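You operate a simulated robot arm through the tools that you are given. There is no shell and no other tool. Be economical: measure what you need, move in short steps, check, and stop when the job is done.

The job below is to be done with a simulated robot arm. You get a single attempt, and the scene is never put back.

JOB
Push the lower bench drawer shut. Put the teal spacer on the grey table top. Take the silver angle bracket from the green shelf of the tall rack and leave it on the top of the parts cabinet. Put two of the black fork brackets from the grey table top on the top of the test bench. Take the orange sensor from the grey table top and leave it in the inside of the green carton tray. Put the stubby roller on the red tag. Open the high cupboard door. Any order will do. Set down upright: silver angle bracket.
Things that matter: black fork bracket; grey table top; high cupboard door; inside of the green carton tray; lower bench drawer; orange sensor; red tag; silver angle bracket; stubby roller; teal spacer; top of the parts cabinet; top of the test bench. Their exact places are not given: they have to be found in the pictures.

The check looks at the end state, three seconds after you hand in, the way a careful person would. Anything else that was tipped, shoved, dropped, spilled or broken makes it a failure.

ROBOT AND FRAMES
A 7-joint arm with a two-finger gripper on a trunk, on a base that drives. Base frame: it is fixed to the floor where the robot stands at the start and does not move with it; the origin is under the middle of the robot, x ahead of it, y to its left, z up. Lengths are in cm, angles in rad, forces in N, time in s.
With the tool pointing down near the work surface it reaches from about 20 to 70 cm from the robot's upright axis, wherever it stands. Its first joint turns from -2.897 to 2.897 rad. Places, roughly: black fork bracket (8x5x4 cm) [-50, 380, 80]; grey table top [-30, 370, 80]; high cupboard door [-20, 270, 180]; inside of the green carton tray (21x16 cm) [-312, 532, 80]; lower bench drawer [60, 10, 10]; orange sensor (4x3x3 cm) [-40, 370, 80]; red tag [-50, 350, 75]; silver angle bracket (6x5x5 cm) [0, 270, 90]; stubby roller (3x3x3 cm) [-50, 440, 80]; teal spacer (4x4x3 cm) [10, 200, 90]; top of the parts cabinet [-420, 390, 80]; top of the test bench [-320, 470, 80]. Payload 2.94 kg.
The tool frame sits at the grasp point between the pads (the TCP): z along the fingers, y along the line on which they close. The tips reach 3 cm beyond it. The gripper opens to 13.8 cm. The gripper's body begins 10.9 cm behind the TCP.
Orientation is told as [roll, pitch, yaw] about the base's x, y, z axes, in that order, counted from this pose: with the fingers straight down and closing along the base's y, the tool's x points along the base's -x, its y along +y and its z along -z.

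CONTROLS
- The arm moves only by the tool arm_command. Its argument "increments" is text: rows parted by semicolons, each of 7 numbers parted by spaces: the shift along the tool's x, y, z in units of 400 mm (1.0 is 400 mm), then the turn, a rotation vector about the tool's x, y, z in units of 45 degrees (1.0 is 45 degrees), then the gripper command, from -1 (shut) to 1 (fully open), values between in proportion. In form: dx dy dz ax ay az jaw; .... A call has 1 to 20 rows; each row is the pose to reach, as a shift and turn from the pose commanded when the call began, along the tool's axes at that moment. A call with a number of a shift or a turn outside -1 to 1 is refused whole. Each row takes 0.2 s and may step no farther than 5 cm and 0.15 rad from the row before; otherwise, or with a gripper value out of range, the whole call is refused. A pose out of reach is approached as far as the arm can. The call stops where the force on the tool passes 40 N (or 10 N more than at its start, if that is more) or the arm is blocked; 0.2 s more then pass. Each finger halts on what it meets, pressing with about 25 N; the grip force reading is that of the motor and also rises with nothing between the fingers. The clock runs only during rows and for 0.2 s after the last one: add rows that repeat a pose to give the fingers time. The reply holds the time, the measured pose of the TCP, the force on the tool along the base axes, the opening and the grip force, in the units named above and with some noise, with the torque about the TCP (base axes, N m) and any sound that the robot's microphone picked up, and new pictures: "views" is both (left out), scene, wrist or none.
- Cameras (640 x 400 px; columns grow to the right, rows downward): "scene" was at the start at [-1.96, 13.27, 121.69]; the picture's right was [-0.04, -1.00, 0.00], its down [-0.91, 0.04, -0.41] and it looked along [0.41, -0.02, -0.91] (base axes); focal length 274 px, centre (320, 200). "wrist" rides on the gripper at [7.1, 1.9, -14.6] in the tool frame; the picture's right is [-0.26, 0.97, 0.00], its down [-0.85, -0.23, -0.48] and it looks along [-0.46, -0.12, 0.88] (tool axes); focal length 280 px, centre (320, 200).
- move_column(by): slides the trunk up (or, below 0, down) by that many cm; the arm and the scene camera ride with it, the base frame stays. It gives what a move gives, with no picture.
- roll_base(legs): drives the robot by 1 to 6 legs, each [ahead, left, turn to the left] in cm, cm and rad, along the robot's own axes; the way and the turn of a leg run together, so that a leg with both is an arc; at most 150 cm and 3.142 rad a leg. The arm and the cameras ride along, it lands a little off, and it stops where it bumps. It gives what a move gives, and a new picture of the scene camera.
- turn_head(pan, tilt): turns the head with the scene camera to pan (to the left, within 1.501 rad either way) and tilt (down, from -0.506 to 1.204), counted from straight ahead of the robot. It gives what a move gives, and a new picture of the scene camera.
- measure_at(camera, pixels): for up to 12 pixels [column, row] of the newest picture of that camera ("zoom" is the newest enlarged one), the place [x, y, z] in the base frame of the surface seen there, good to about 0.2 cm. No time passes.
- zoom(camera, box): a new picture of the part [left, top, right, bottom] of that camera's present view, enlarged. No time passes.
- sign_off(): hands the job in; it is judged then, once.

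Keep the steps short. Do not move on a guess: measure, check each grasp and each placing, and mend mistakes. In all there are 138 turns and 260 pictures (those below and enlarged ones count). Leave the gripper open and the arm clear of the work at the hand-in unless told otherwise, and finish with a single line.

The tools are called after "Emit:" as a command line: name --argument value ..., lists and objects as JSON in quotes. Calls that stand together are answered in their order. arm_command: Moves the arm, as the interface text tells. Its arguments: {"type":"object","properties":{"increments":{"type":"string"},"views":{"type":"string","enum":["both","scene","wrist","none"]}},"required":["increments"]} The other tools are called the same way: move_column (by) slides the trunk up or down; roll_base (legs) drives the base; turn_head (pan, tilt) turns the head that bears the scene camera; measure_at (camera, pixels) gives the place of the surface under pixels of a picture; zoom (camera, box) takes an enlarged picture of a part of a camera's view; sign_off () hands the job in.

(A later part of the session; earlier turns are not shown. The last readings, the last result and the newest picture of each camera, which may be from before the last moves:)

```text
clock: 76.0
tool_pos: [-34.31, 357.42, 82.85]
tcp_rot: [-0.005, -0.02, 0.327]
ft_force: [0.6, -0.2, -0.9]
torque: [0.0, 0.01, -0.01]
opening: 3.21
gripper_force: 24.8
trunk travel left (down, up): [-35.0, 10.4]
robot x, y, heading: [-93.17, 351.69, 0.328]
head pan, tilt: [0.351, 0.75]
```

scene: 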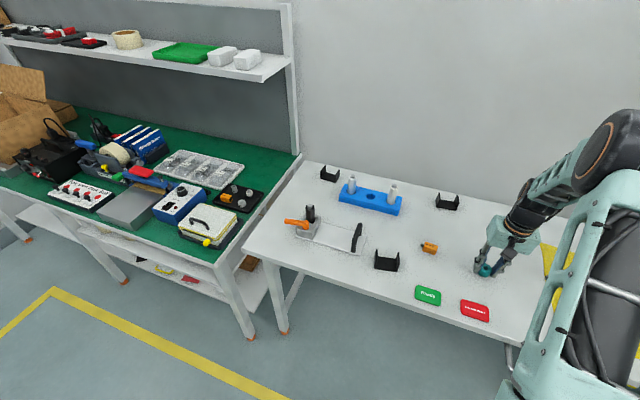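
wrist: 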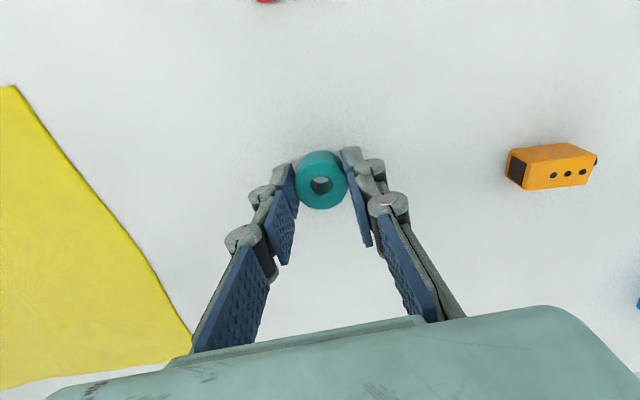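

1.3 cm are left to the table. I lower, release, and rise.

Emit:
arm_command --increments "0 0 0.015 0 0 0 -1; 0 0 0.025 0 0 0 -1; 0 0 0.031 0 0 0 -1; 0 0 0.031 0 0 0 -1; 0 0 0.031 0 0 0 -0.3; 0 0 0.031 0 0 0 -0.1; 0 0 0.031 0 0 0 0; 0 0 -0.05 0 0 0 0; 0 0 -0.15 0 0 0 0; 0 0 -0.25 0 0 0 0; 0 0 -0.35 0 0 0 0"

```text
clock: 78.5
tool_pos: [-34.53, 357.38, 96.78]
tcp_rot: [-0.004, -0.022, 0.328]
ft_force: [-0.5, -0.2, 0.1]
torque: [-0.01, 0.01, -0.01]
opening: 6.91
gripper_force: 0.1
trunk travel left (down, up): [-35.0, 10.4]
robot x, y, heading: [-93.27, 351.26, 0.33]
head pan, tilt: [0.351, 0.75]
```

scene: 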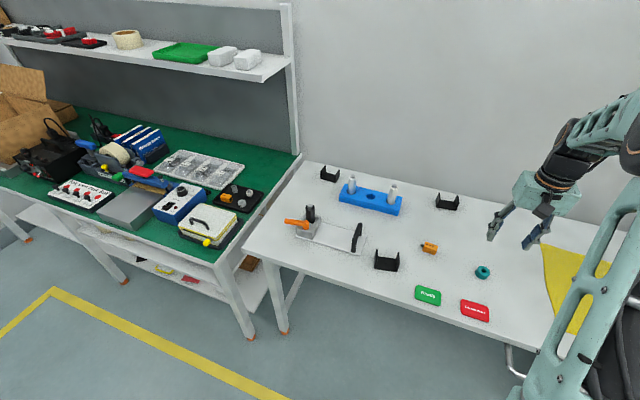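
wrist: 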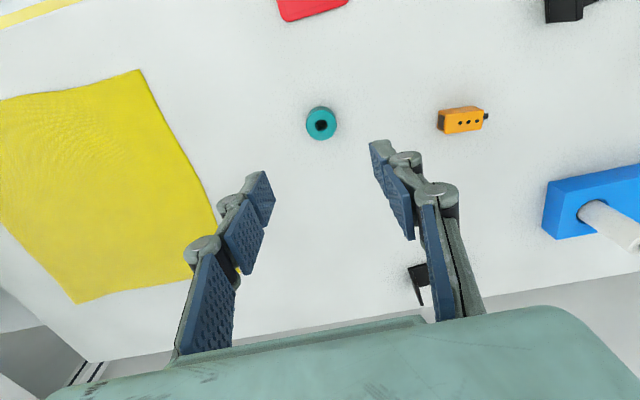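

The teal spacer stands on the table. Next the stubby roller: I zoom on the dark tray at (240,197).

Emit:
zoom --camera "scene" --box '[200, 175, 280, 225]'

```text
8.00 times, centred on (240, 200) of scene
```

zoom: 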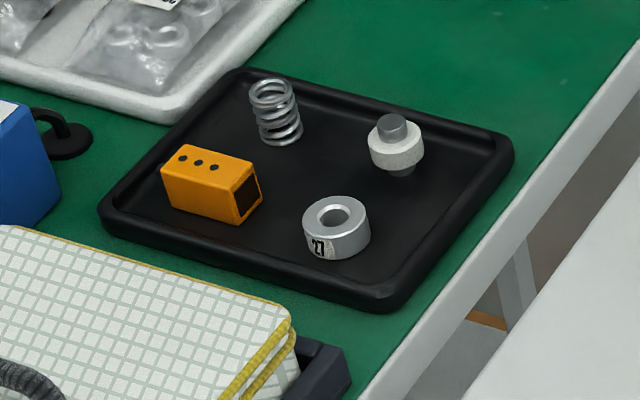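

The stubby roller is the white wheel on a grey shaft at zoom (396,145). I measure it and its neighbours.

Emit:
measure_at --camera "zoom" --pixels '[[393, 122], [374, 145], [420, 145], [396, 160], [400, 173], [420, 185], [275, 82], [336, 215], [500, 140], [440, 205], [210, 170], [337, 250]]'

```text
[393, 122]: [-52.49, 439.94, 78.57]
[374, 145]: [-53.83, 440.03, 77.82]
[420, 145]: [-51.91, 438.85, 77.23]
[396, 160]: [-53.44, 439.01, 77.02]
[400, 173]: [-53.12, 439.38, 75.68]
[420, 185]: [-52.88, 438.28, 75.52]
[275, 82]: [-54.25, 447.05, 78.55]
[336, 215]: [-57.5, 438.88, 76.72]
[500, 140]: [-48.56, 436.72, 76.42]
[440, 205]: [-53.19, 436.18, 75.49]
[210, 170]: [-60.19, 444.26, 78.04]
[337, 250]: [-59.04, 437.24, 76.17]
```

Roller centre is about (-52.6, 439.4), on its shaft end in the tray (z 75.5 to 78.6). I measure the bench's front edge for the drive.

Emit:
measure_at --camera "scene" --pixels '[[212, 262], [240, 250], [330, 282], [246, 335], [284, 330], [215, 225], [150, 232]]'

Emit:
arm_command --increments "0.1 0 -0.05 0 0 0 0; 0.2 0 -0.1 0 0 0 0; 0.3 0 -0.15 0 0 0 0; 0.4 0 -0.2 0 0 0 0; 0.5 0 -0.25 0 0 0 0; 0.55 0 -0.28 0 0 0 0" --views "none"

```text
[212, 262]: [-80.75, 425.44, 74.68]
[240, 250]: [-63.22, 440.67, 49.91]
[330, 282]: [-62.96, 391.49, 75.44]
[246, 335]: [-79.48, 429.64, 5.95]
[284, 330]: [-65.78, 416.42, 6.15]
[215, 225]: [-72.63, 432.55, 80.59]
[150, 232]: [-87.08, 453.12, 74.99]
```

```text
clock: 79.8
tool_pos: [-55.88, 350.41, 107.37]
tcp_rot: [-0.005, -0.021, 0.329]
ft_force: [0.2, 0.5, 0.7]
torque: [0.01, -0.03, 0.0]
opening: 6.9
gripper_force: 0.1
trunk travel left (down, up): [-35.0, 10.4]
robot x, y, heading: [-92.74, 351.33, 0.326]
head pan, tilt: [0.351, 0.75]
```

I drive 69 cm left and 7 cm ahead, stopping in front of the roller.

Emit:
roll_base --legs '[[0, 69, 0], [7, 0, 0]]'

```text
clock: 87.0
tool_pos: [-71.11, 417.5, 107.45]
tcp_rot: [-0.003, -0.02, 0.318]
ft_force: [0.2, 0.1, 0.2]
torque: [0.01, 0.04, -0.01]
opening: 6.91
gripper_force: 0.0
trunk travel left (down, up): [-35.0, 10.4]
robot x, y, heading: [-108.39, 418.87, 0.321]
head pan, tilt: [0.351, 0.75]
```

scene: 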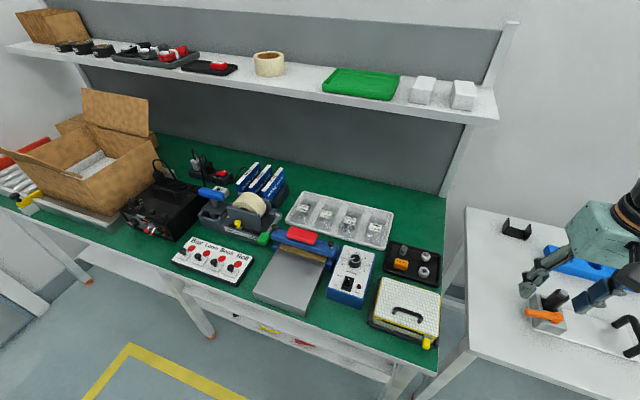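

I measure the overhead shelf and the roller again before reaching in.

Emit:
measure_at --camera "scene" --pixels '[[494, 118], [450, 112], [300, 90], [443, 180], [423, 256], [424, 271], [404, 249]]'

Emit:
zoom --camera "scene" --box '[380, 235, 460, 285]'

```text
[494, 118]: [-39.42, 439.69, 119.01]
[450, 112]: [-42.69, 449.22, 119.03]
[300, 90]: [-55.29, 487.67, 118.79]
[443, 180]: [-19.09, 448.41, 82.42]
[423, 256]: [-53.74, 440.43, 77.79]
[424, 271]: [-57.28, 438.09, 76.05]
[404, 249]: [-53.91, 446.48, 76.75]
```

```text
8.00 times, centred on (420, 260) of scene
```

zoom: 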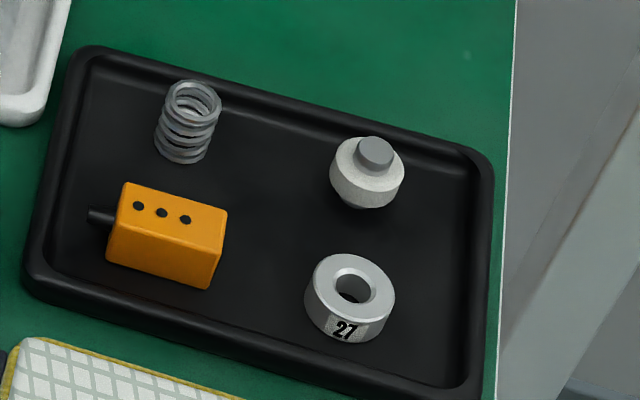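

The overhead shelf is 12 cm beyond the roller, so there is room. I move over the roller at z 98 and look from the wrist.

Emit:
arm_command --increments "-0.09 0.055 0 0 0 0 0; -0.18 0.11 0 0 0 0 0; -0.27 0.165 0.04 0 0 0 0; -0.36 0.22 0.08 0 0 0 0; -0.45 0.275 0.12 0 0 0 0; -0.53 0.325 0.16 0 0 0 0; -0.6125 0.3725 0.2 0 0 0 0; -0.6125 0.3725 0.2375 0 0 0 0; -0.6125 0.3725 0.2375 0 0 0 0" --views "wrist"

```text
clock: 89.0
tool_pos: [-52.5, 439.44, 98.25]
tcp_rot: [-0.003, -0.023, 0.318]
ft_force: [0.2, -0.3, 0.7]
torque: [0.03, -0.01, -0.02]
opening: 6.9
gripper_force: 0.1
trunk travel left (down, up): [-35.0, 10.4]
robot x, y, heading: [-108.14, 419.08, 0.316]
head pan, tilt: [0.351, 0.75]
```

wrist: 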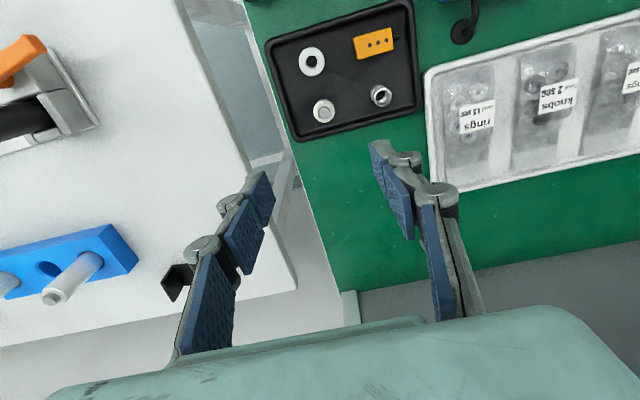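

Emit:
measure_at --camera "wrist" --pixels '[[322, 105], [314, 111], [331, 111], [323, 99], [323, 119], [290, 122], [312, 60]]'

Emit:
zoom --camera "wrist" --box '[290, 80, 370, 130]'

```text
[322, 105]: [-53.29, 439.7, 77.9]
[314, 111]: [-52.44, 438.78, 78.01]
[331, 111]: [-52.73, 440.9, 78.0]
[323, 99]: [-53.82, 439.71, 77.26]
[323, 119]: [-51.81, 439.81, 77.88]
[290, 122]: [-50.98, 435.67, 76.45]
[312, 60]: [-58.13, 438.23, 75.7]
```

```text
8.00 times, centred on (330, 105) of wrist
```

zoom: 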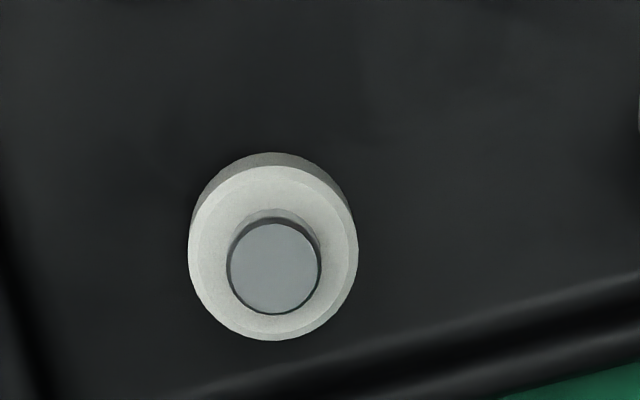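

Centre (-52.8, 439.8). I correct 4 mm left, narrow to 5 cm, descend so that the tips end at z 76.2, and close.

Emit:
arm_command --increments "0.004 0.011 0.1 0 0.028 0 -0.28; 0.004 0.011 0.2 0 0.028 0 -0.28; 0.004 0.011 0.3 0 0.028 0 -0.28; 0.004 0.011 0.38 0 0.028 0 -0.28; 0.004 0.011 0.43 0 0.028 0 -0.28; 0.004 0.011 0.46 0 0.028 0 -0.28; 0.004 0.011 0.472 0 0.028 0 -0.28; 0.004 0.011 0.472 0 0.028 0 -0.28" --views "wrist"

```text
clock: 90.8
tool_pos: [-52.32, 439.88, 79.47]
tcp_rot: [-0.004, -0.001, 0.317]
ft_force: [-0.1, 0.1, -0.7]
torque: [-0.06, 0.0, -0.01]
opening: 4.98
gripper_force: 0.1
trunk travel left (down, up): [-35.0, 10.4]
robot x, y, heading: [-108.56, 418.38, 0.316]
head pan, tilt: [0.351, 0.75]
```

wrist: 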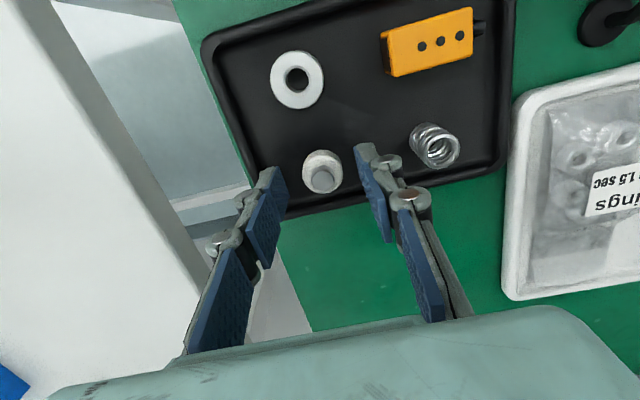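

The roller lies between the pads. I shift 4 mm back toward me, lower 2 mm, close and lift.

Emit:
arm_command --increments "0.011 0 0.005 0 0 0 -0.28; 0.011 0 0.005 0 0 0 -1; 0.011 0 0.005 0 0 0 -1; 0.011 0 0.005 0 0 0 -1; 0.011 0 0.005 0 0 0 -1; 0.011 0 -0.08 0 0 0 -1; 0.011 0 -0.18 0 0 0 -1; 0.011 0 -0.28 0 0 0 -1; 0.011 0 -0.38 0 0 0 -1; 0.011 0 -0.48 0 0 0 -1"

```text
clock: 93.0
tool_pos: [-52.81, 439.77, 98.8]
tcp_rot: [-0.004, 0.001, 0.317]
ft_force: [-0.2, -0.6, -0.5]
torque: [0.02, 0.03, 0.03]
opening: 2.39
gripper_force: 24.8
trunk travel left (down, up): [-35.0, 10.4]
robot x, y, heading: [-108.49, 418.72, 0.321]
head pan, tilt: [0.351, 0.75]
```

scene: 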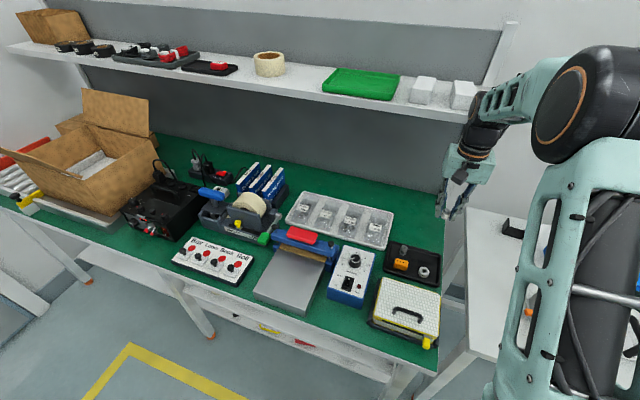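
wrist: 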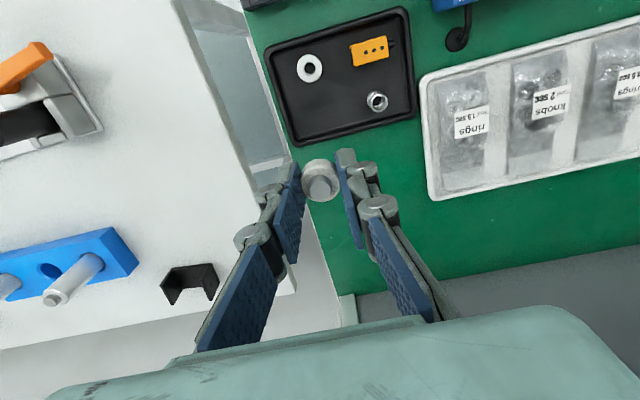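

The roller is held (2.39 cm). I draw back and up, then drive right to the red tag.

Emit:
arm_command --increments "0.09 0 -0.04 0 0 0 -1; 0.18 0 -0.08 0 0 0 -1; 0.27 0 -0.12 0 0 0 -1; 0.36 0 -0.16 0 0 0 -1; 0.45 0 -0.2 0 0 0 -1; 0.54 0 -0.22 0 0 0 -1; 0.6 0 -0.22 0 0 0 -1" --views "none"

Emit:
roll_base --legs '[[-7, 0, 0], [0, -81, 0]]'

```text
clock: 94.5
tool_pos: [-75.31, 432.51, 107.56]
tcp_rot: [-0.003, 0.0, 0.32]
ft_force: [-0.2, 0.0, -0.1]
torque: [-0.01, 0.0, -0.01]
opening: 2.42
gripper_force: 24.6
trunk travel left (down, up): [-35.0, 10.4]
robot x, y, heading: [-108.69, 418.88, 0.324]
head pan, tilt: [0.351, 0.75]
```

```text
clock: 102.5
tool_pos: [-56.75, 356.01, 107.55]
tcp_rot: [-0.003, 0.002, 0.331]
ft_force: [0.3, -0.7, 0.1]
torque: [0.01, -0.02, -0.02]
opening: 2.38
gripper_force: 25.2
trunk travel left (down, up): [-35.0, 10.4]
robot x, y, heading: [-89.69, 342.23, 0.336]
head pan, tilt: [0.351, 0.75]
```

scene: 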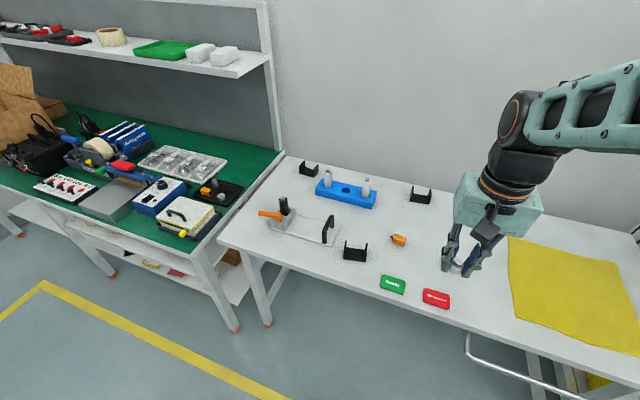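

I measure the red tag's corners at (436,299).

Emit:
measure_at --camera "scene" --pixels '[[425, 291], [448, 295], [448, 306], [424, 302], [436, 299]]'

```text
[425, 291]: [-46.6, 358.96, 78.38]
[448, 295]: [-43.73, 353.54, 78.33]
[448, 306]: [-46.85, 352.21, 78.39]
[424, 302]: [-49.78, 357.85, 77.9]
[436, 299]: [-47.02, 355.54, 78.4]
```

Tag centre is about (-46.8, 355.7). I move over it and lower to just above.

Emit:
arm_command --increments "-0.08 -0.03 0.05 0 0 0 -1; -0.16 -0.06 0.1 0 0 0 -1; -0.2335 -0.09 0.17 0 0 0 -1; -0.2335 -0.09 0.28 0 0 0 -1; -0.2335 -0.09 0.39 0 0 0 -1; -0.2335 -0.09 0.49 0 0 0 -1; -0.2335 -0.09 0.56 0 0 0 -1; -0.2335 -0.09 0.59 0 0 0 -1; -0.2335 -0.09 0.6 0 0 0 -1; -0.2335 -0.09 0.6 0 0 0 -1"

```text
clock: 104.7
tool_pos: [-46.78, 355.6, 83.4]
tcp_rot: [-0.003, 0.002, 0.331]
ft_force: [-1.0, 0.0, -0.7]
torque: [0.0, 0.01, -0.03]
opening: 2.38
gripper_force: 25.5
trunk travel left (down, up): [-35.0, 10.4]
robot x, y, heading: [-89.72, 341.58, 0.332]
head pan, tilt: [0.351, 0.75]
```

scene: 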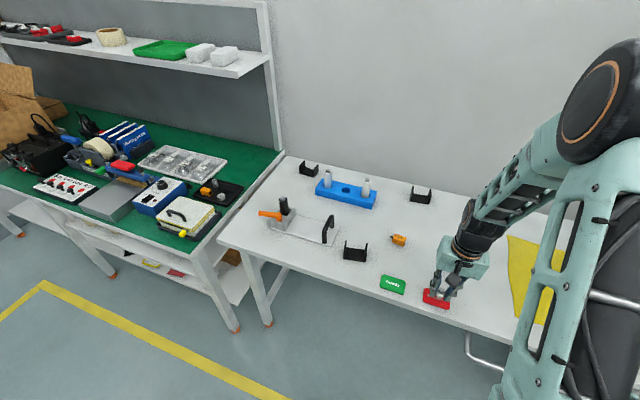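
wrist: 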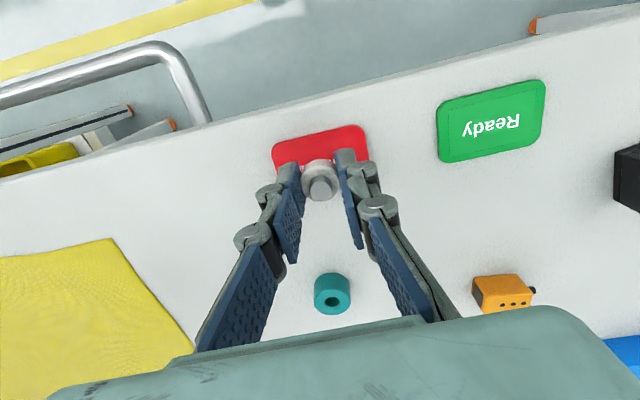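

I check the tag's extent with the wrist camera before letting go.

Emit:
measure_at --camera "wrist" --pixels '[[276, 147], [358, 128], [366, 156], [318, 140], [320, 182], [276, 163]]'

```text
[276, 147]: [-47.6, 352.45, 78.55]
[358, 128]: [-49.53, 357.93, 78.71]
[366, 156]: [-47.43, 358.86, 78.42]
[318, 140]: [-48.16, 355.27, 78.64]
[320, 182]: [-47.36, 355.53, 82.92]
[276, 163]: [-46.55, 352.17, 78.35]
```

The roller is 3–4 mm from the tag's centre. I lower 1.1 cm, release, and rise.

Emit:
arm_command --increments "-0.006 0 0.015 0 0 0 -1; -0.006 0 0.023 0 0 0 -1; -0.006 0 0.028 0 0 0 -1; -0.006 0 0.028 0 0 0 -1; -0.006 0 0.028 0 0 0 -0.5; -0.006 0 0.028 0 0 0 -0.3; -0.006 0 0.028 0 0 0 -0.2; -0.006 0 -0.05 0 0 0 -0.2; -0.006 0 -0.15 0 0 0 -0.2; -0.006 0 -0.25 0 0 0 -0.2; -0.006 0 -0.35 0 0 0 0; -0.006 0 -0.45 0 0 0 0"

```text
clock: 107.3
tool_pos: [-46.43, 355.62, 101.54]
tcp_rot: [-0.005, 0.001, 0.332]
ft_force: [0.0, 0.3, 0.0]
torque: [-0.01, 0.0, 0.01]
opening: 6.9
gripper_force: 0.1
trunk travel left (down, up): [-35.0, 10.4]
robot x, y, heading: [-89.74, 341.7, 0.336]
head pan, tilt: [0.351, 0.75]
```

scene: 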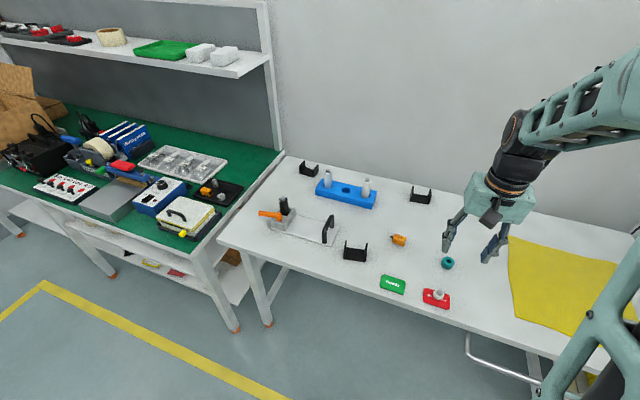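
wrist: 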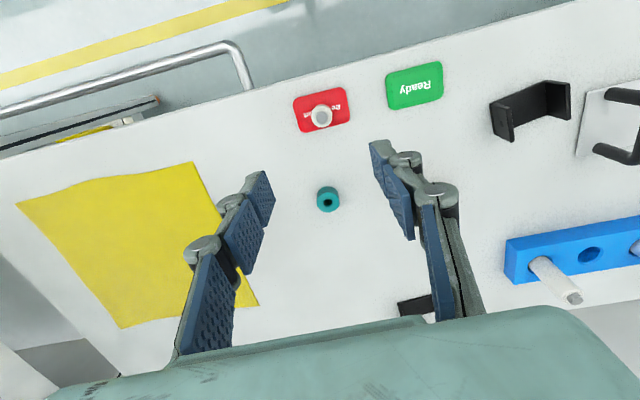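

The roller stands on the red tag. Next the forks: I measure the near fork (355,252), the far one (420,194), and the sensor.

Emit:
zoom --camera "scene" --box '[330, 170, 450, 270]'

```text
4.00 times, centred on (390, 220) of scene
```

zoom: 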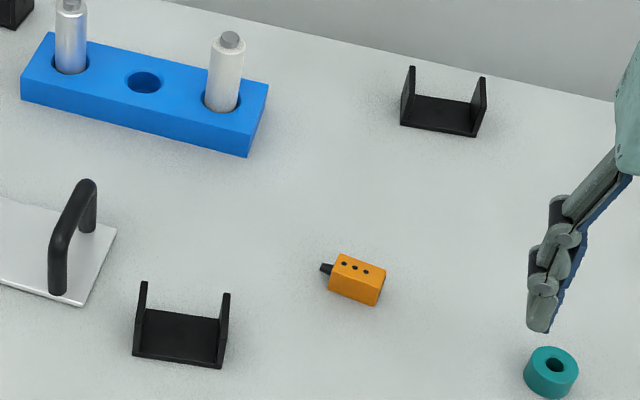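

Emit:
measure_at --camera "zoom" --pixels '[[142, 285], [227, 296], [133, 355], [222, 366], [180, 335], [411, 70], [483, 80], [403, 124], [474, 135], [435, 115], [356, 266], [355, 290]]'

```text
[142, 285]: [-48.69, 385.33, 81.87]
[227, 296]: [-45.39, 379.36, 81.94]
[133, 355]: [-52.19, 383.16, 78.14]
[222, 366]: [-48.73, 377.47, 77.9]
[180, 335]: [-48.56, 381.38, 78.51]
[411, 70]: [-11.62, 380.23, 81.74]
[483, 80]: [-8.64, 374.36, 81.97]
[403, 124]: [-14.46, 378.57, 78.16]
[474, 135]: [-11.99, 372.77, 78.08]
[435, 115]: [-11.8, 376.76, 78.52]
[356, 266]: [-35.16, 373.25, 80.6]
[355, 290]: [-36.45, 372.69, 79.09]
```

Fork 1's plates face along heading about 0.54, centre (-48.7, 381.4), about 6.8 cm across the plates. I drive 24 cm left to stand before it.

Emit:
roll_base --legs '[[0, 24, 0]]'

Emit:
arm_command --increments "0 0 0 0 0 -0.135 0.4; 0 0 0 0 0 -0.265 0.4; 0 0 0 0 0 -0.265 0.4" --views "wrist"

```text
clock: 110.0
tool_pos: [-54.28, 378.41, 101.41]
tcp_rot: [-0.004, 0.002, 0.33]
ft_force: [-0.7, -0.5, -0.3]
torque: [0.01, -0.02, 0.0]
opening: 6.86
gripper_force: 0.0
trunk travel left (down, up): [-35.0, 10.4]
robot x, y, heading: [-97.6, 364.96, 0.335]
head pan, tilt: [0.351, 0.75]
```

scene: 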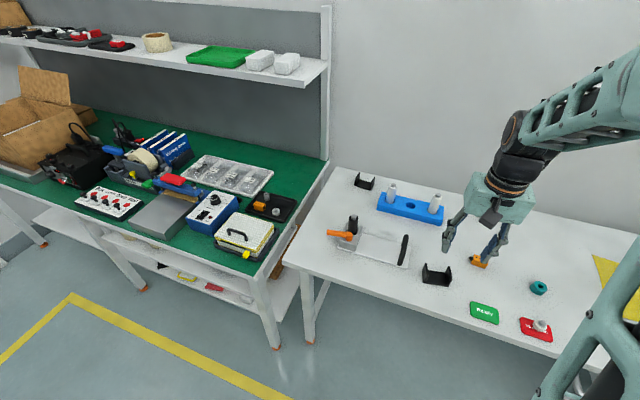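

```text
clock: 110.8
tool_pos: [-54.26, 378.56, 101.36]
tcp_rot: [-0.003, 0.002, 0.542]
ft_force: [-0.6, -0.3, -0.5]
torque: [0.03, 0.05, -0.02]
opening: 9.65
gripper_force: 0.1
trunk travel left (down, up): [-35.0, 10.4]
robot x, y, heading: [-97.92, 364.92, 0.336]
head pan, tilt: [0.351, 0.75]
```

wrist: 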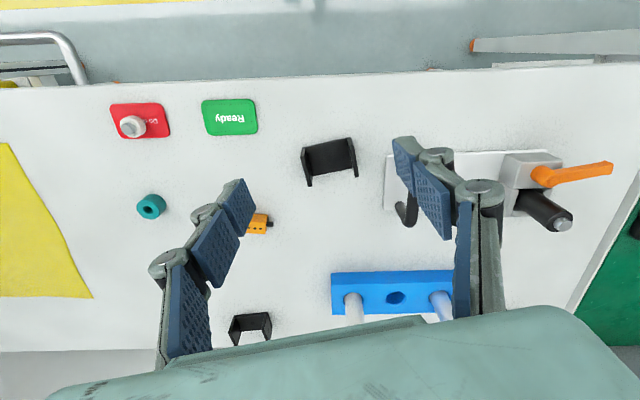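

Emit:
zoom --camera "wrist" --box '[290, 130, 370, 190]'

```text
6.67 times, centred on (330, 160) of wrist
```

zoom: 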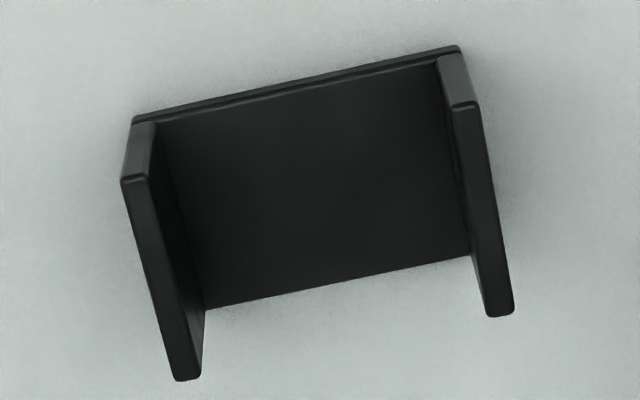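

Emit:
measure_at --camera "zoom" --pixels '[[134, 182], [186, 370], [462, 105], [500, 308], [140, 118], [455, 50], [320, 180], [490, 160]]'

```text
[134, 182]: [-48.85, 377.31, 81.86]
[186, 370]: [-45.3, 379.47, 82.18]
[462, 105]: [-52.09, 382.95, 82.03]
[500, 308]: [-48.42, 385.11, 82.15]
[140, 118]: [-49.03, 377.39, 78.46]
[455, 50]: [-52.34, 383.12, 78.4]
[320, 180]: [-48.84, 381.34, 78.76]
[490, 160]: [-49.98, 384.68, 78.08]
```

Emit:
measure_at --camera "wrist" --pixels '[[388, 160], [386, 205], [400, 210], [414, 195], [405, 222], [268, 222], [250, 222]]'

```text
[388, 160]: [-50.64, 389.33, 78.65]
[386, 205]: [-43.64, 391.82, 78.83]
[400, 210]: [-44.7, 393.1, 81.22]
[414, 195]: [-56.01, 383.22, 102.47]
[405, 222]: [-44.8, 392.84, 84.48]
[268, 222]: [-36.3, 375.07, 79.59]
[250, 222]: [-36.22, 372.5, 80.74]
```

Fork 1's centre is (-48.7, 381.2), tops at z 82. Its neighbours clear the open fingers. I descend astride and close on both plates.

Emit:
arm_command --increments "-0.08 -0.008 0.05 0 0 0 0.4; -0.153 -0.015 0.12 0 0 0 0.4; -0.153 -0.015 0.23 0 0 0 0.4; -0.153 -0.015 0.33 0 0 0 0.4; -0.153 -0.015 0.41 0 0 0 0.4; -0.153 -0.015 0.46 0 0 0 0.4; -0.153 -0.015 0.482 0 0 0 0.4; -0.153 -0.015 0.482 0 0 0 -0.2; -0.153 -0.015 0.482 0 0 0 -0.2; -0.153 -0.015 0.482 0 0 0 -0.2; -0.153 -0.015 0.482 0 0 0 -0.2" --views "wrist"

```text
clock: 113.2
tool_pos: [-48.7, 380.98, 82.09]
tcp_rot: [-0.004, 0.002, 0.539]
ft_force: [0.9, 0.3, -0.2]
torque: [-0.02, -0.02, 0.01]
opening: 6.91
gripper_force: 25.0
trunk travel left (down, up): [-35.0, 10.4]
robot x, y, heading: [-98.04, 364.87, 0.337]
head pan, tilt: [0.351, 0.75]
```

wrist: 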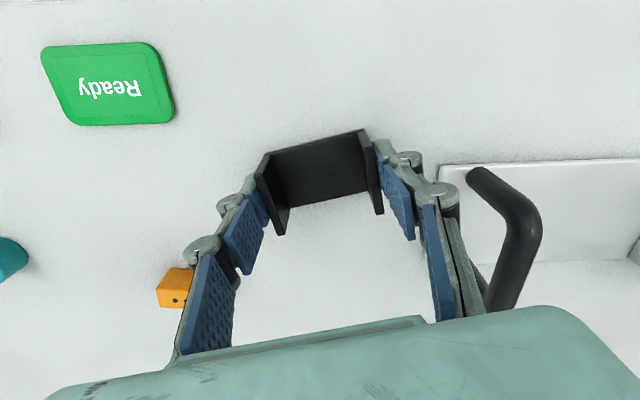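

Both plates are held at 6.91 cm. I lift, tuck in, back off 40 cm and turn left to look for the test bench.

Emit:
arm_command --increments "0 0 -0.08 0 0 0 -0.2; 0 0 -0.18 0 0 0 -0.2; 0 0 -0.28 0 0 0 -0.2; 0 0 -0.38 0 0 0 -0.2; 0.05 0 -0.48 0 0 0 -0.2; 0.12 0 -0.56 0 0 0 -0.2; 0.2 0 -0.63 0 0 0 -0.2; 0.28 0 -0.65 0 0 0 -0.2; 0.36 0 -0.65 0 0 0 -0.2" --views "none"

Emit:
roll_base --legs '[[-40, 0, 0], [0, 0, 1.57]]'

Emit:
turn_head --pan 0.6 --tilt 0.4

```text
clock: 115.2
tool_pos: [-61.27, 373.63, 108.09]
tcp_rot: [-0.003, 0.002, 0.538]
ft_force: [0.3, 0.0, -1.6]
torque: [-0.01, 0.0, 0.01]
opening: 6.92
gripper_force: 25.0
trunk travel left (down, up): [-35.0, 10.4]
robot x, y, heading: [-97.78, 364.45, 0.328]
head pan, tilt: [0.351, 0.75]
```

```text
clock: 121.5
tool_pos: [-144.67, 388.23, 108.2]
tcp_rot: [-0.004, 0.002, 2.115]
ft_force: [-0.1, -0.4, -1.8]
torque: [-0.04, 0.02, 0.0]
opening: 6.91
gripper_force: 24.2
trunk travel left (down, up): [-35.0, 10.4]
robot x, y, heading: [-135.41, 351.51, 1.904]
head pan, tilt: [0.351, 0.75]
```

scene: 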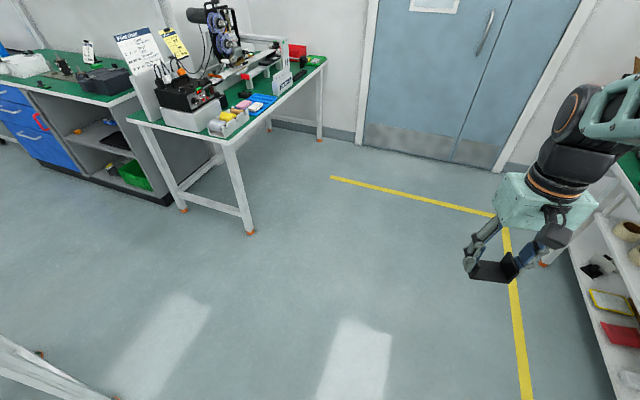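

```text
clock: 122.4
tool_pos: [-144.69, 388.21, 107.97]
tcp_rot: [-0.004, 0.001, 2.115]
ft_force: [0.2, 0.6, -1.6]
torque: [-0.01, 0.01, -0.03]
opening: 6.94
gripper_force: 25.1
trunk travel left (down, up): [-35.0, 10.4]
robot x, y, heading: [-135.31, 351.95, 1.909]
head pan, tilt: [0.6, 0.4]
```

scene: 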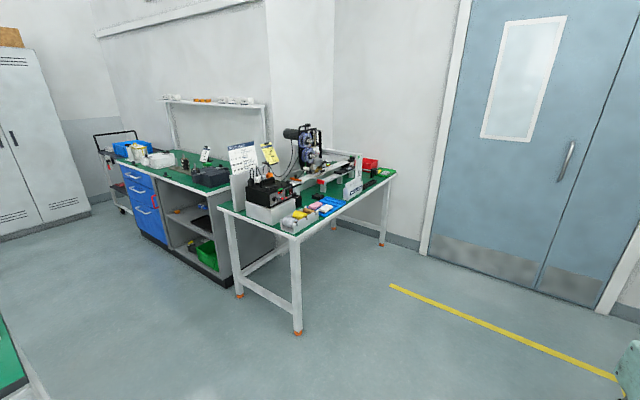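

The table with the machine should be the test bench, and the one with blue drawers the parts cabinet. I measure both.

Emit:
zoom --camera "scene" --box '[210, 120, 410, 245]'

Emit:
measure_at --camera "scene" --pixels '[[289, 237], [380, 178], [222, 210], [327, 210], [375, 175], [160, 175], [205, 190], [297, 333], [382, 245], [210, 260], [240, 298], [140, 237]]'

Emit:
zoom --camera "scene" --box '[90, 120, 270, 240]'

```text
3.20 times, centred on (310, 182) of scene
```

zoom: 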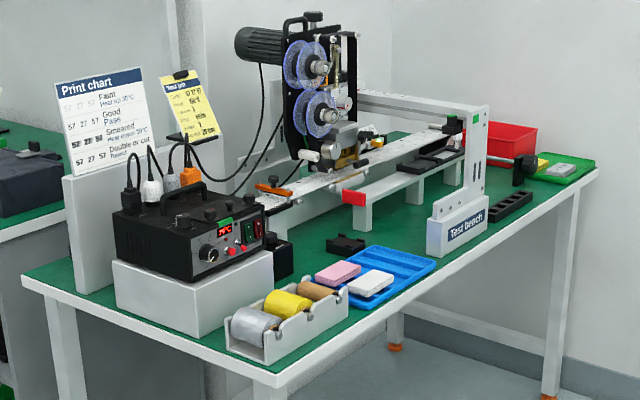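

```text
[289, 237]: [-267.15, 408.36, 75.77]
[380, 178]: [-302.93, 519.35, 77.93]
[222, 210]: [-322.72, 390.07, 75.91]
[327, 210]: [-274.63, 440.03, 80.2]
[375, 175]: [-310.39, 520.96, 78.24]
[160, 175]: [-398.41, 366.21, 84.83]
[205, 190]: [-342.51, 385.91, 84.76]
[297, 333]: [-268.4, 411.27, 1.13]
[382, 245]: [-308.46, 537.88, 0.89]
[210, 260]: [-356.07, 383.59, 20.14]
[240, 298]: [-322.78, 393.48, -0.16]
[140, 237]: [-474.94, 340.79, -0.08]
```

```text
3.33 times, centred on (180, 180) of scene
```

zoom: 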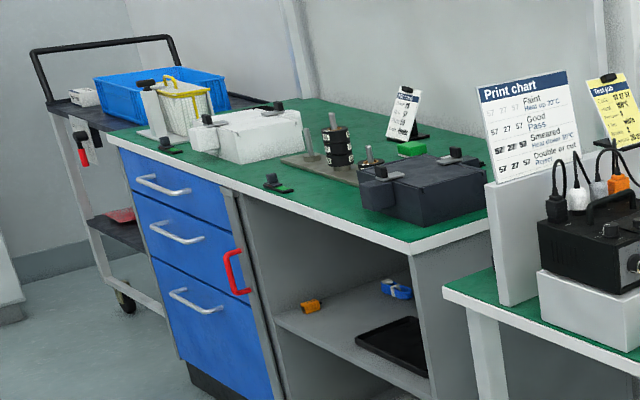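

The test bench runs along the row direction, its front edge 120 cm across the aisle. I turn to face it and drive along to its middle.

Emit:
roll_base --legs '[[0, 0, 1.57], [0, -62, 0], [48, -61, 0]]'

Emit:
turn_head --pan -0.1 --tilt 0.55

```text
clock: 137.6
tool_pos: [-260.74, 439.24, 108.13]
tcp_rot: [-0.003, 0.002, -2.575]
ft_force: [0.0, -0.1, -1.1]
torque: [0.0, 0.01, 0.02]
opening: 6.93
gripper_force: 24.9
trunk travel left (down, up): [-35.0, 10.4]
robot x, y, heading: [-224.18, 449.51, -2.785]
head pan, tilt: [0.6, 0.4]
```

scene: 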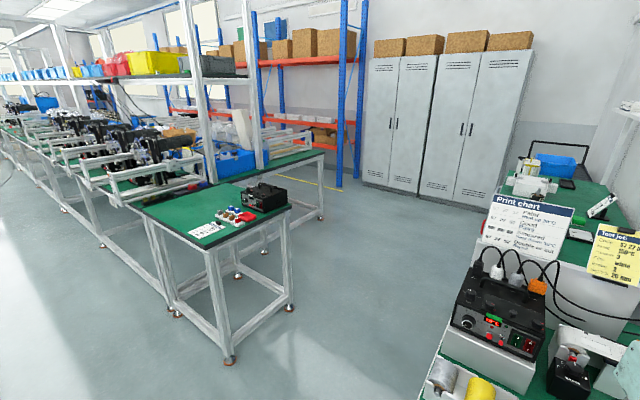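

```text
clock: 138.6
tool_pos: [-260.81, 439.23, 108.13]
tcp_rot: [-0.005, 0.002, -2.576]
ft_force: [-0.1, -0.1, -1.5]
torque: [0.02, 0.0, 0.01]
opening: 6.92
gripper_force: 24.5
trunk travel left (down, up): [-35.0, 10.4]
robot x, y, heading: [-224.37, 449.16, -2.785]
head pan, tilt: [-0.099, 0.55]
```

scene: 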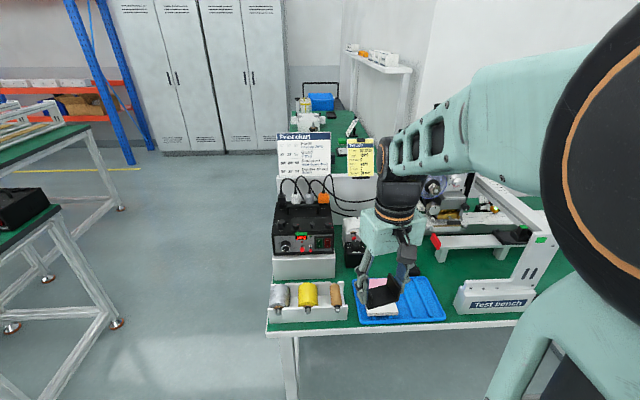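

I look closer at the free surface near (445,280) and measure the surroundings.

Emit:
zoom --camera "scene" --box '[340, 220, 580, 340]'

Emit:
measure_at --camera "scene" --pixels '[[430, 275], [445, 300], [450, 285], [460, 270], [420, 265], [455, 310], [440, 262], [480, 260], [450, 320], [425, 280], [465, 295]]'

```text
2.67 times, centred on (460, 280) of scene
```

zoom: 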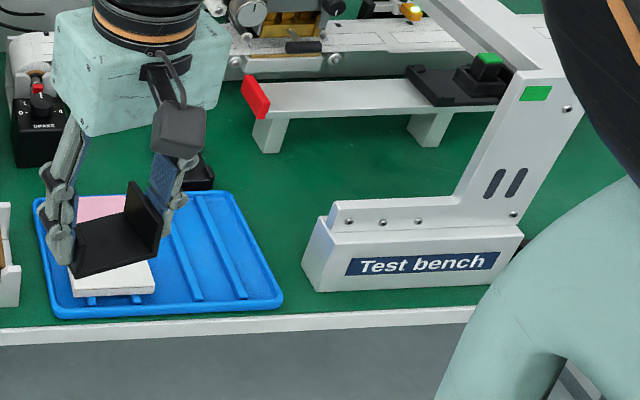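

```text
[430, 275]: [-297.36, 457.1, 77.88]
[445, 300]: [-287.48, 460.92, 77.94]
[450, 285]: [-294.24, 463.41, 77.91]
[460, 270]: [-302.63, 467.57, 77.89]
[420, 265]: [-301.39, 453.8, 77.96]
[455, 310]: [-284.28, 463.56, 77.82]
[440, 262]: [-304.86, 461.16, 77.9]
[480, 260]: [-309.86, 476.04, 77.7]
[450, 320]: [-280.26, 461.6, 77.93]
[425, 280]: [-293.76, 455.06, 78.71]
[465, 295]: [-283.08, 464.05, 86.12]
```

There is a free patch behind the sign, but I want a second view of the bench's right part. I drive 45 cm to the right and look.

Emit:
roll_base --legs '[[0, -45, 0]]'

Emit:
turn_head --pan 0.25 --tilt 0.75

```text
clock: 143.2
tool_pos: [-276.86, 482.12, 108.1]
tcp_rot: [-0.004, 0.002, -2.575]
ft_force: [-0.3, -0.2, -2.2]
torque: [-0.01, -0.05, 0.0]
opening: 6.92
gripper_force: 24.9
trunk travel left (down, up): [-35.0, 10.4]
robot x, y, heading: [-240.11, 492.09, -2.78]
head pan, tilt: [-0.099, 0.55]
```

scene: 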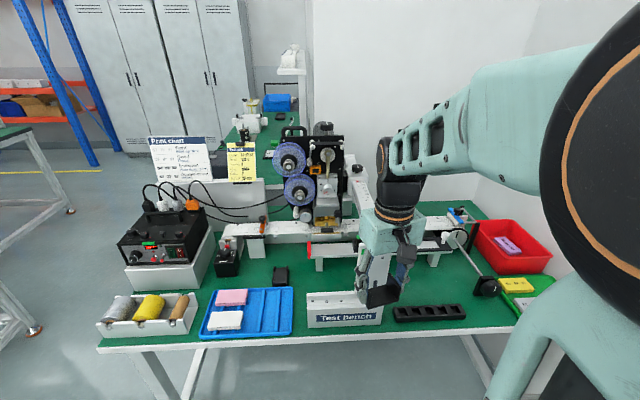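

```text
clock: 144.0
tool_pos: [-276.81, 482.18, 107.88]
tcp_rot: [0.0, 0.007, -2.577]
ft_force: [-0.3, -0.5, -1.9]
torque: [0.0, -0.01, 0.02]
opening: 6.92
gripper_force: 24.7
trunk travel left (down, up): [-35.0, 10.4]
robot x, y, heading: [-240.47, 492.15, -2.78]
head pan, tilt: [0.25, 0.75]
```

scene: 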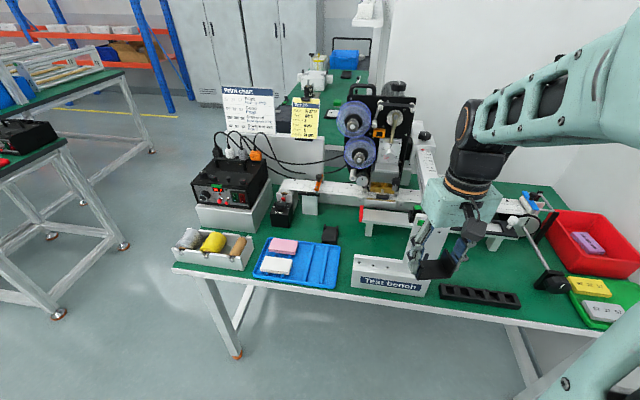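

Emit:
zoom --camera "scene" --box '[320, 190, 560, 330]'

Emit:
measure_at --camera "scene" --pixels '[[500, 270], [520, 280], [490, 250], [500, 285], [480, 275], [440, 300], [510, 310], [365, 240], [350, 235], [505, 235], [370, 255], [535, 290]]'

Emit:
measure_at --camera "scene" --pixels '[[590, 287], [605, 311], [580, 310], [600, 322], [635, 285], [574, 292], [345, 262], [355, 285], [425, 285], [380, 215], [415, 250]]'

```text
2.67 times, centred on (440, 260) of scene
```

zoom: 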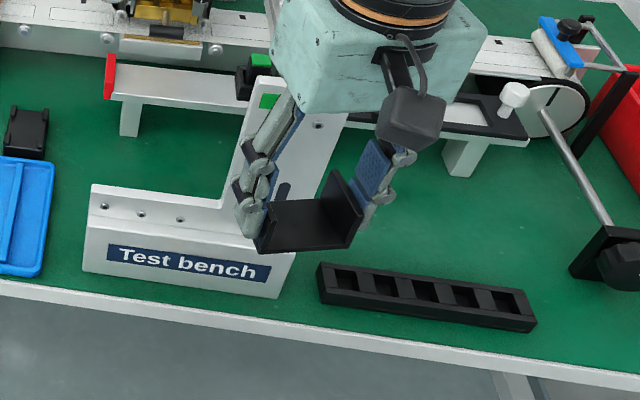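

```text
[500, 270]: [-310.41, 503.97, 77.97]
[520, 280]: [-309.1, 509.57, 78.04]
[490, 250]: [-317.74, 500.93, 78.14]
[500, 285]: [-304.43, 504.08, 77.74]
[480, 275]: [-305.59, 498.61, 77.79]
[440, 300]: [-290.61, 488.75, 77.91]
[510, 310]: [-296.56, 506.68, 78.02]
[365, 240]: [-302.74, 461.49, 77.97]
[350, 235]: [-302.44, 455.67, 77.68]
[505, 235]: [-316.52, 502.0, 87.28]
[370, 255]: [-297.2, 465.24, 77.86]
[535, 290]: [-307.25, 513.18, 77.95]
```

```text
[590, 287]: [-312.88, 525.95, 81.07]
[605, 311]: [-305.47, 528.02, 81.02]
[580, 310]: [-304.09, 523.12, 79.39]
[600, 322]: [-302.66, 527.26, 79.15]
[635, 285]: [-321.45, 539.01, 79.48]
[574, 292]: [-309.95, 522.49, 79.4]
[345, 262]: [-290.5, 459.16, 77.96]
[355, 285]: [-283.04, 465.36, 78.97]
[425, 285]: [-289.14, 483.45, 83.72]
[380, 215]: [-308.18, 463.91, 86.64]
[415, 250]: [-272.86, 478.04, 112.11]
```

Free patch behind the black rack: about x -304 to -311, y 497 to 512. I will set the first fork at about (-309, 507). I drive 30 cm more to the right and square the tool.

Emit:
roll_base --legs '[[0, -32, 0]]'

Emit:
arm_command --increments "0 0 0 0 0 0.13 -0.2; -0.05 0 0 0 0 0.258 -0.2; -0.1 0 0 0 0 0.258 -0.2"

```text
clock: 147.3
tool_pos: [-287.85, 511.62, 107.85]
tcp_rot: [-0.003, 0.008, -2.58]
ft_force: [-0.2, -0.3, -1.9]
torque: [0.0, -0.03, 0.0]
opening: 6.92
gripper_force: 24.6
trunk travel left (down, up): [-35.0, 10.4]
robot x, y, heading: [-251.54, 521.56, -2.787]
head pan, tilt: [0.25, 0.75]
```

scene: 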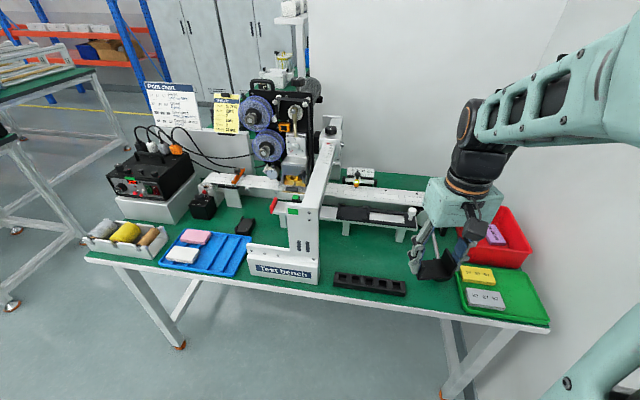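

```text
clock: 148.1
tool_pos: [-291.13, 509.23, 107.87]
tcp_rot: [-0.004, 0.01, -2.783]
ft_force: [0.5, -0.3, -1.0]
torque: [0.02, 0.02, 0.01]
opening: 6.93
gripper_force: 24.3
trunk travel left (down, up): [-35.0, 10.4]
robot x, y, heading: [-251.36, 521.26, -2.779]
head pan, tilt: [0.25, 0.75]
```

scene: 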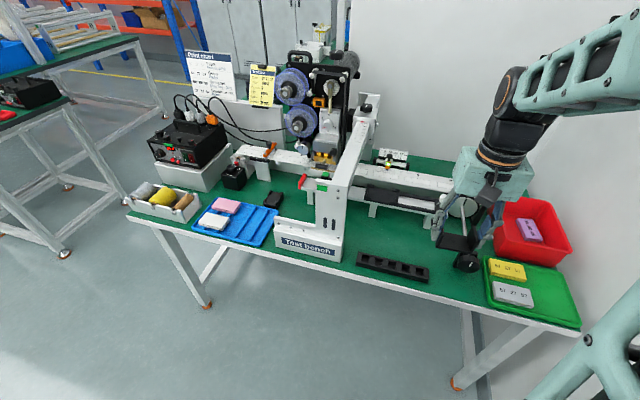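
wrist: 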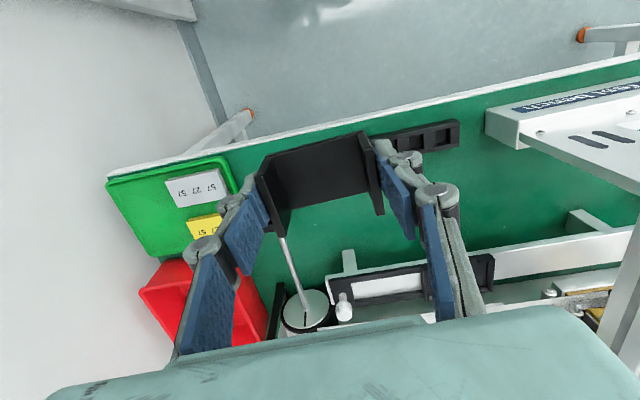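

A crank arm with a black knob stands near (465,262). I measure it, the frame and the free area.

Emit:
measure_at --camera "scene" --pixels '[[464, 262], [455, 250], [462, 225], [425, 240], [400, 235], [375, 230], [395, 255], [440, 262], [430, 270], [358, 260], [430, 210], [345, 235]]'

Emit:
zoom --camera "scene" --box '[330, 180, 510, 300]'

```text
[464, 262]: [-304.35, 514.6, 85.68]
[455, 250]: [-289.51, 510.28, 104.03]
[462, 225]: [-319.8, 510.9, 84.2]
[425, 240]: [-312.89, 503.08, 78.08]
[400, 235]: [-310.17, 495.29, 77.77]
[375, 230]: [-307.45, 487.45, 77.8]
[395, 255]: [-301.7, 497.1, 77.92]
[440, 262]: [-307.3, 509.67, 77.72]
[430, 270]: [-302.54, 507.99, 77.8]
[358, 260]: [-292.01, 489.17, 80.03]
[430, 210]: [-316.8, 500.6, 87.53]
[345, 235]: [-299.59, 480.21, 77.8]
```

```text
3.33 times, centred on (420, 240) of scene
```

zoom: 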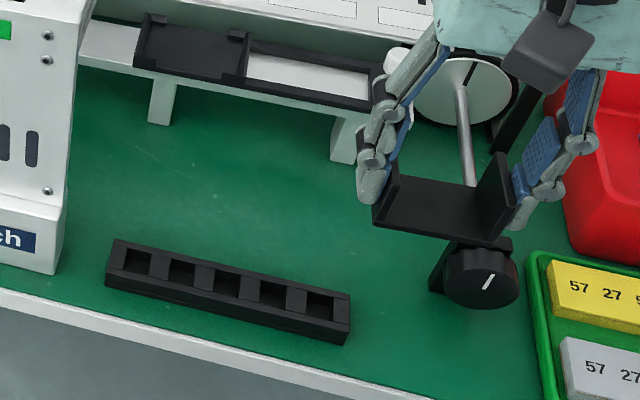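

I choose fork spots A (-306.9, 500.8) and B (-302.6, 489.6). I move over A and lower.

Emit:
arm_command --increments "-0.08 0.02 0 0 0 0 -0.2; -0.17 0.04 0.04 0 0 0 -0.2; -0.26 0.055 0.08 0 0 0 -0.2; -0.35 0.055 0.12 0 0 0 -0.2; -0.4425 0.055 0.16 0 0 0 -0.2; -0.4425 0.055 0.27 0 0 0 -0.2; -0.4425 0.055 0.38 0 0 0 -0.2; -0.4425 0.055 0.48 0 0 0 -0.2; -0.4425 0.055 0.56 0 0 0 -0.2; -0.4425 0.055 0.6 0 0 0 -0.2; -0.4425 0.055 0.61 0 0 0 -0.2; -0.4425 0.055 0.61 0 0 0 -0.2"

```text
clock: 150.7
tool_pos: [-306.69, 501.42, 83.4]
tcp_rot: [-0.005, 0.008, -2.781]
ft_force: [-0.7, 1.0, -0.6]
torque: [-0.01, -0.04, -0.02]
opening: 6.93
gripper_force: 24.6
trunk travel left (down, up): [-35.0, 10.4]
robot x, y, heading: [-251.35, 521.49, -2.782]
head pan, tilt: [0.25, 0.75]
```

scene: 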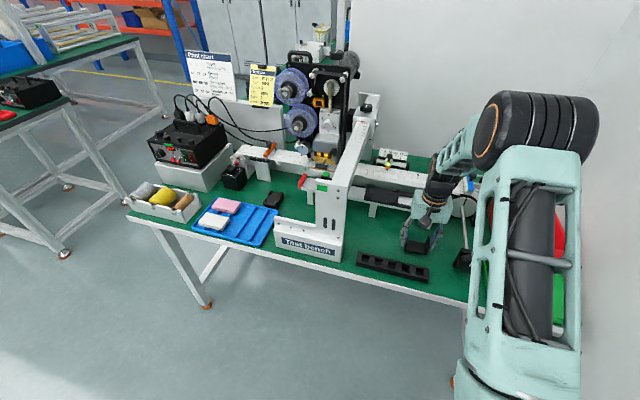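
wrist: 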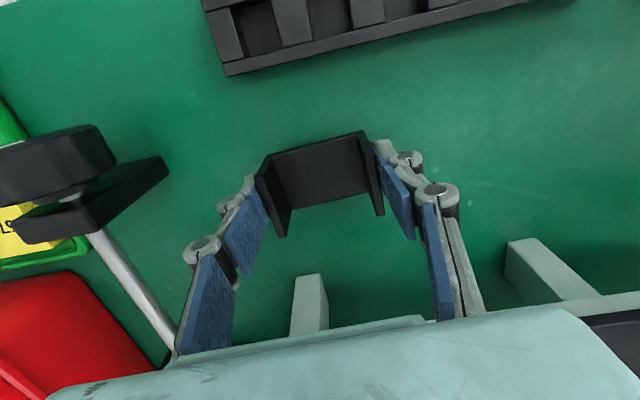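

Clear. I lower the last 1.25 cm, open by 1.5 cm, and rise.

Emit:
arm_command --increments "0 0 0.015 0 0 0 -0.2; 0 0 0.025 0 0 0 -0.2; 0 0 0.031 0 0 0 -0.2; 0 0 0.031 0 0 0 -0.2; 0 0 0.031 0 0 0 0.2; 0 0 0.031 0 0 0 0.2; 0 0 0.031 0 0 0 0.2; 0 0 -0.05 0 0 0 0.2; 0 0 -0.15 0 0 0 0.2; 0 0 -0.26 0 0 0 0.2; 0 0 -0.37 0 0 0 0.2; 0.06 0 -0.47 0 0 0 0.2; 0.15 0 -0.55 0 0 0 0.2; 0.25 0 -0.6 0 0 0 0.2; 0.35 0 -0.61 0 0 0 0.2; 0.45 0 -0.61 0 0 0 0.2"

```text
clock: 154.1
tool_pos: [-289.81, 507.72, 107.92]
tcp_rot: [-0.003, 0.008, -2.779]
ft_force: [0.4, 1.0, -0.7]
torque: [0.0, -0.01, -0.03]
opening: 8.31
gripper_force: 0.1
trunk travel left (down, up): [-35.0, 10.4]
robot x, y, heading: [-251.58, 521.76, -2.784]
head pan, tilt: [0.25, 0.75]
```

scene: 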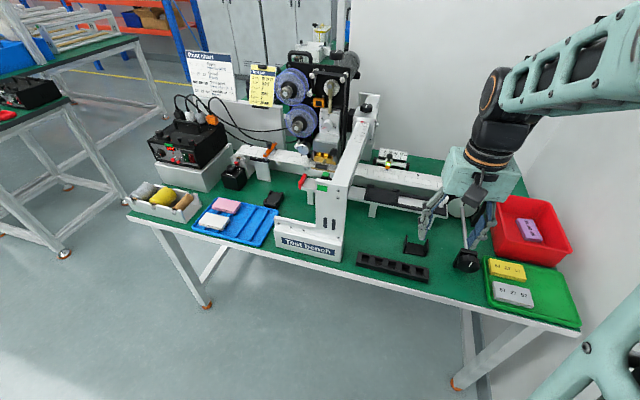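
wrist: 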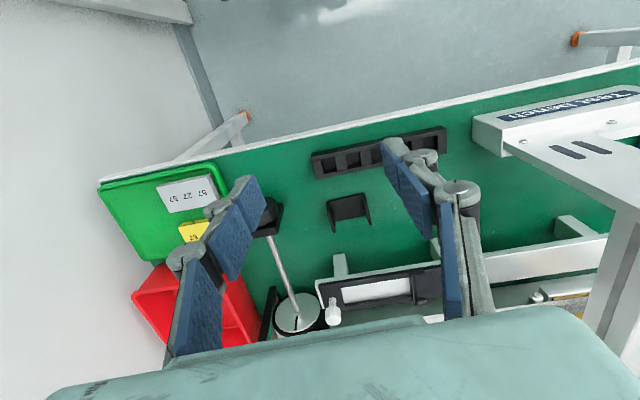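

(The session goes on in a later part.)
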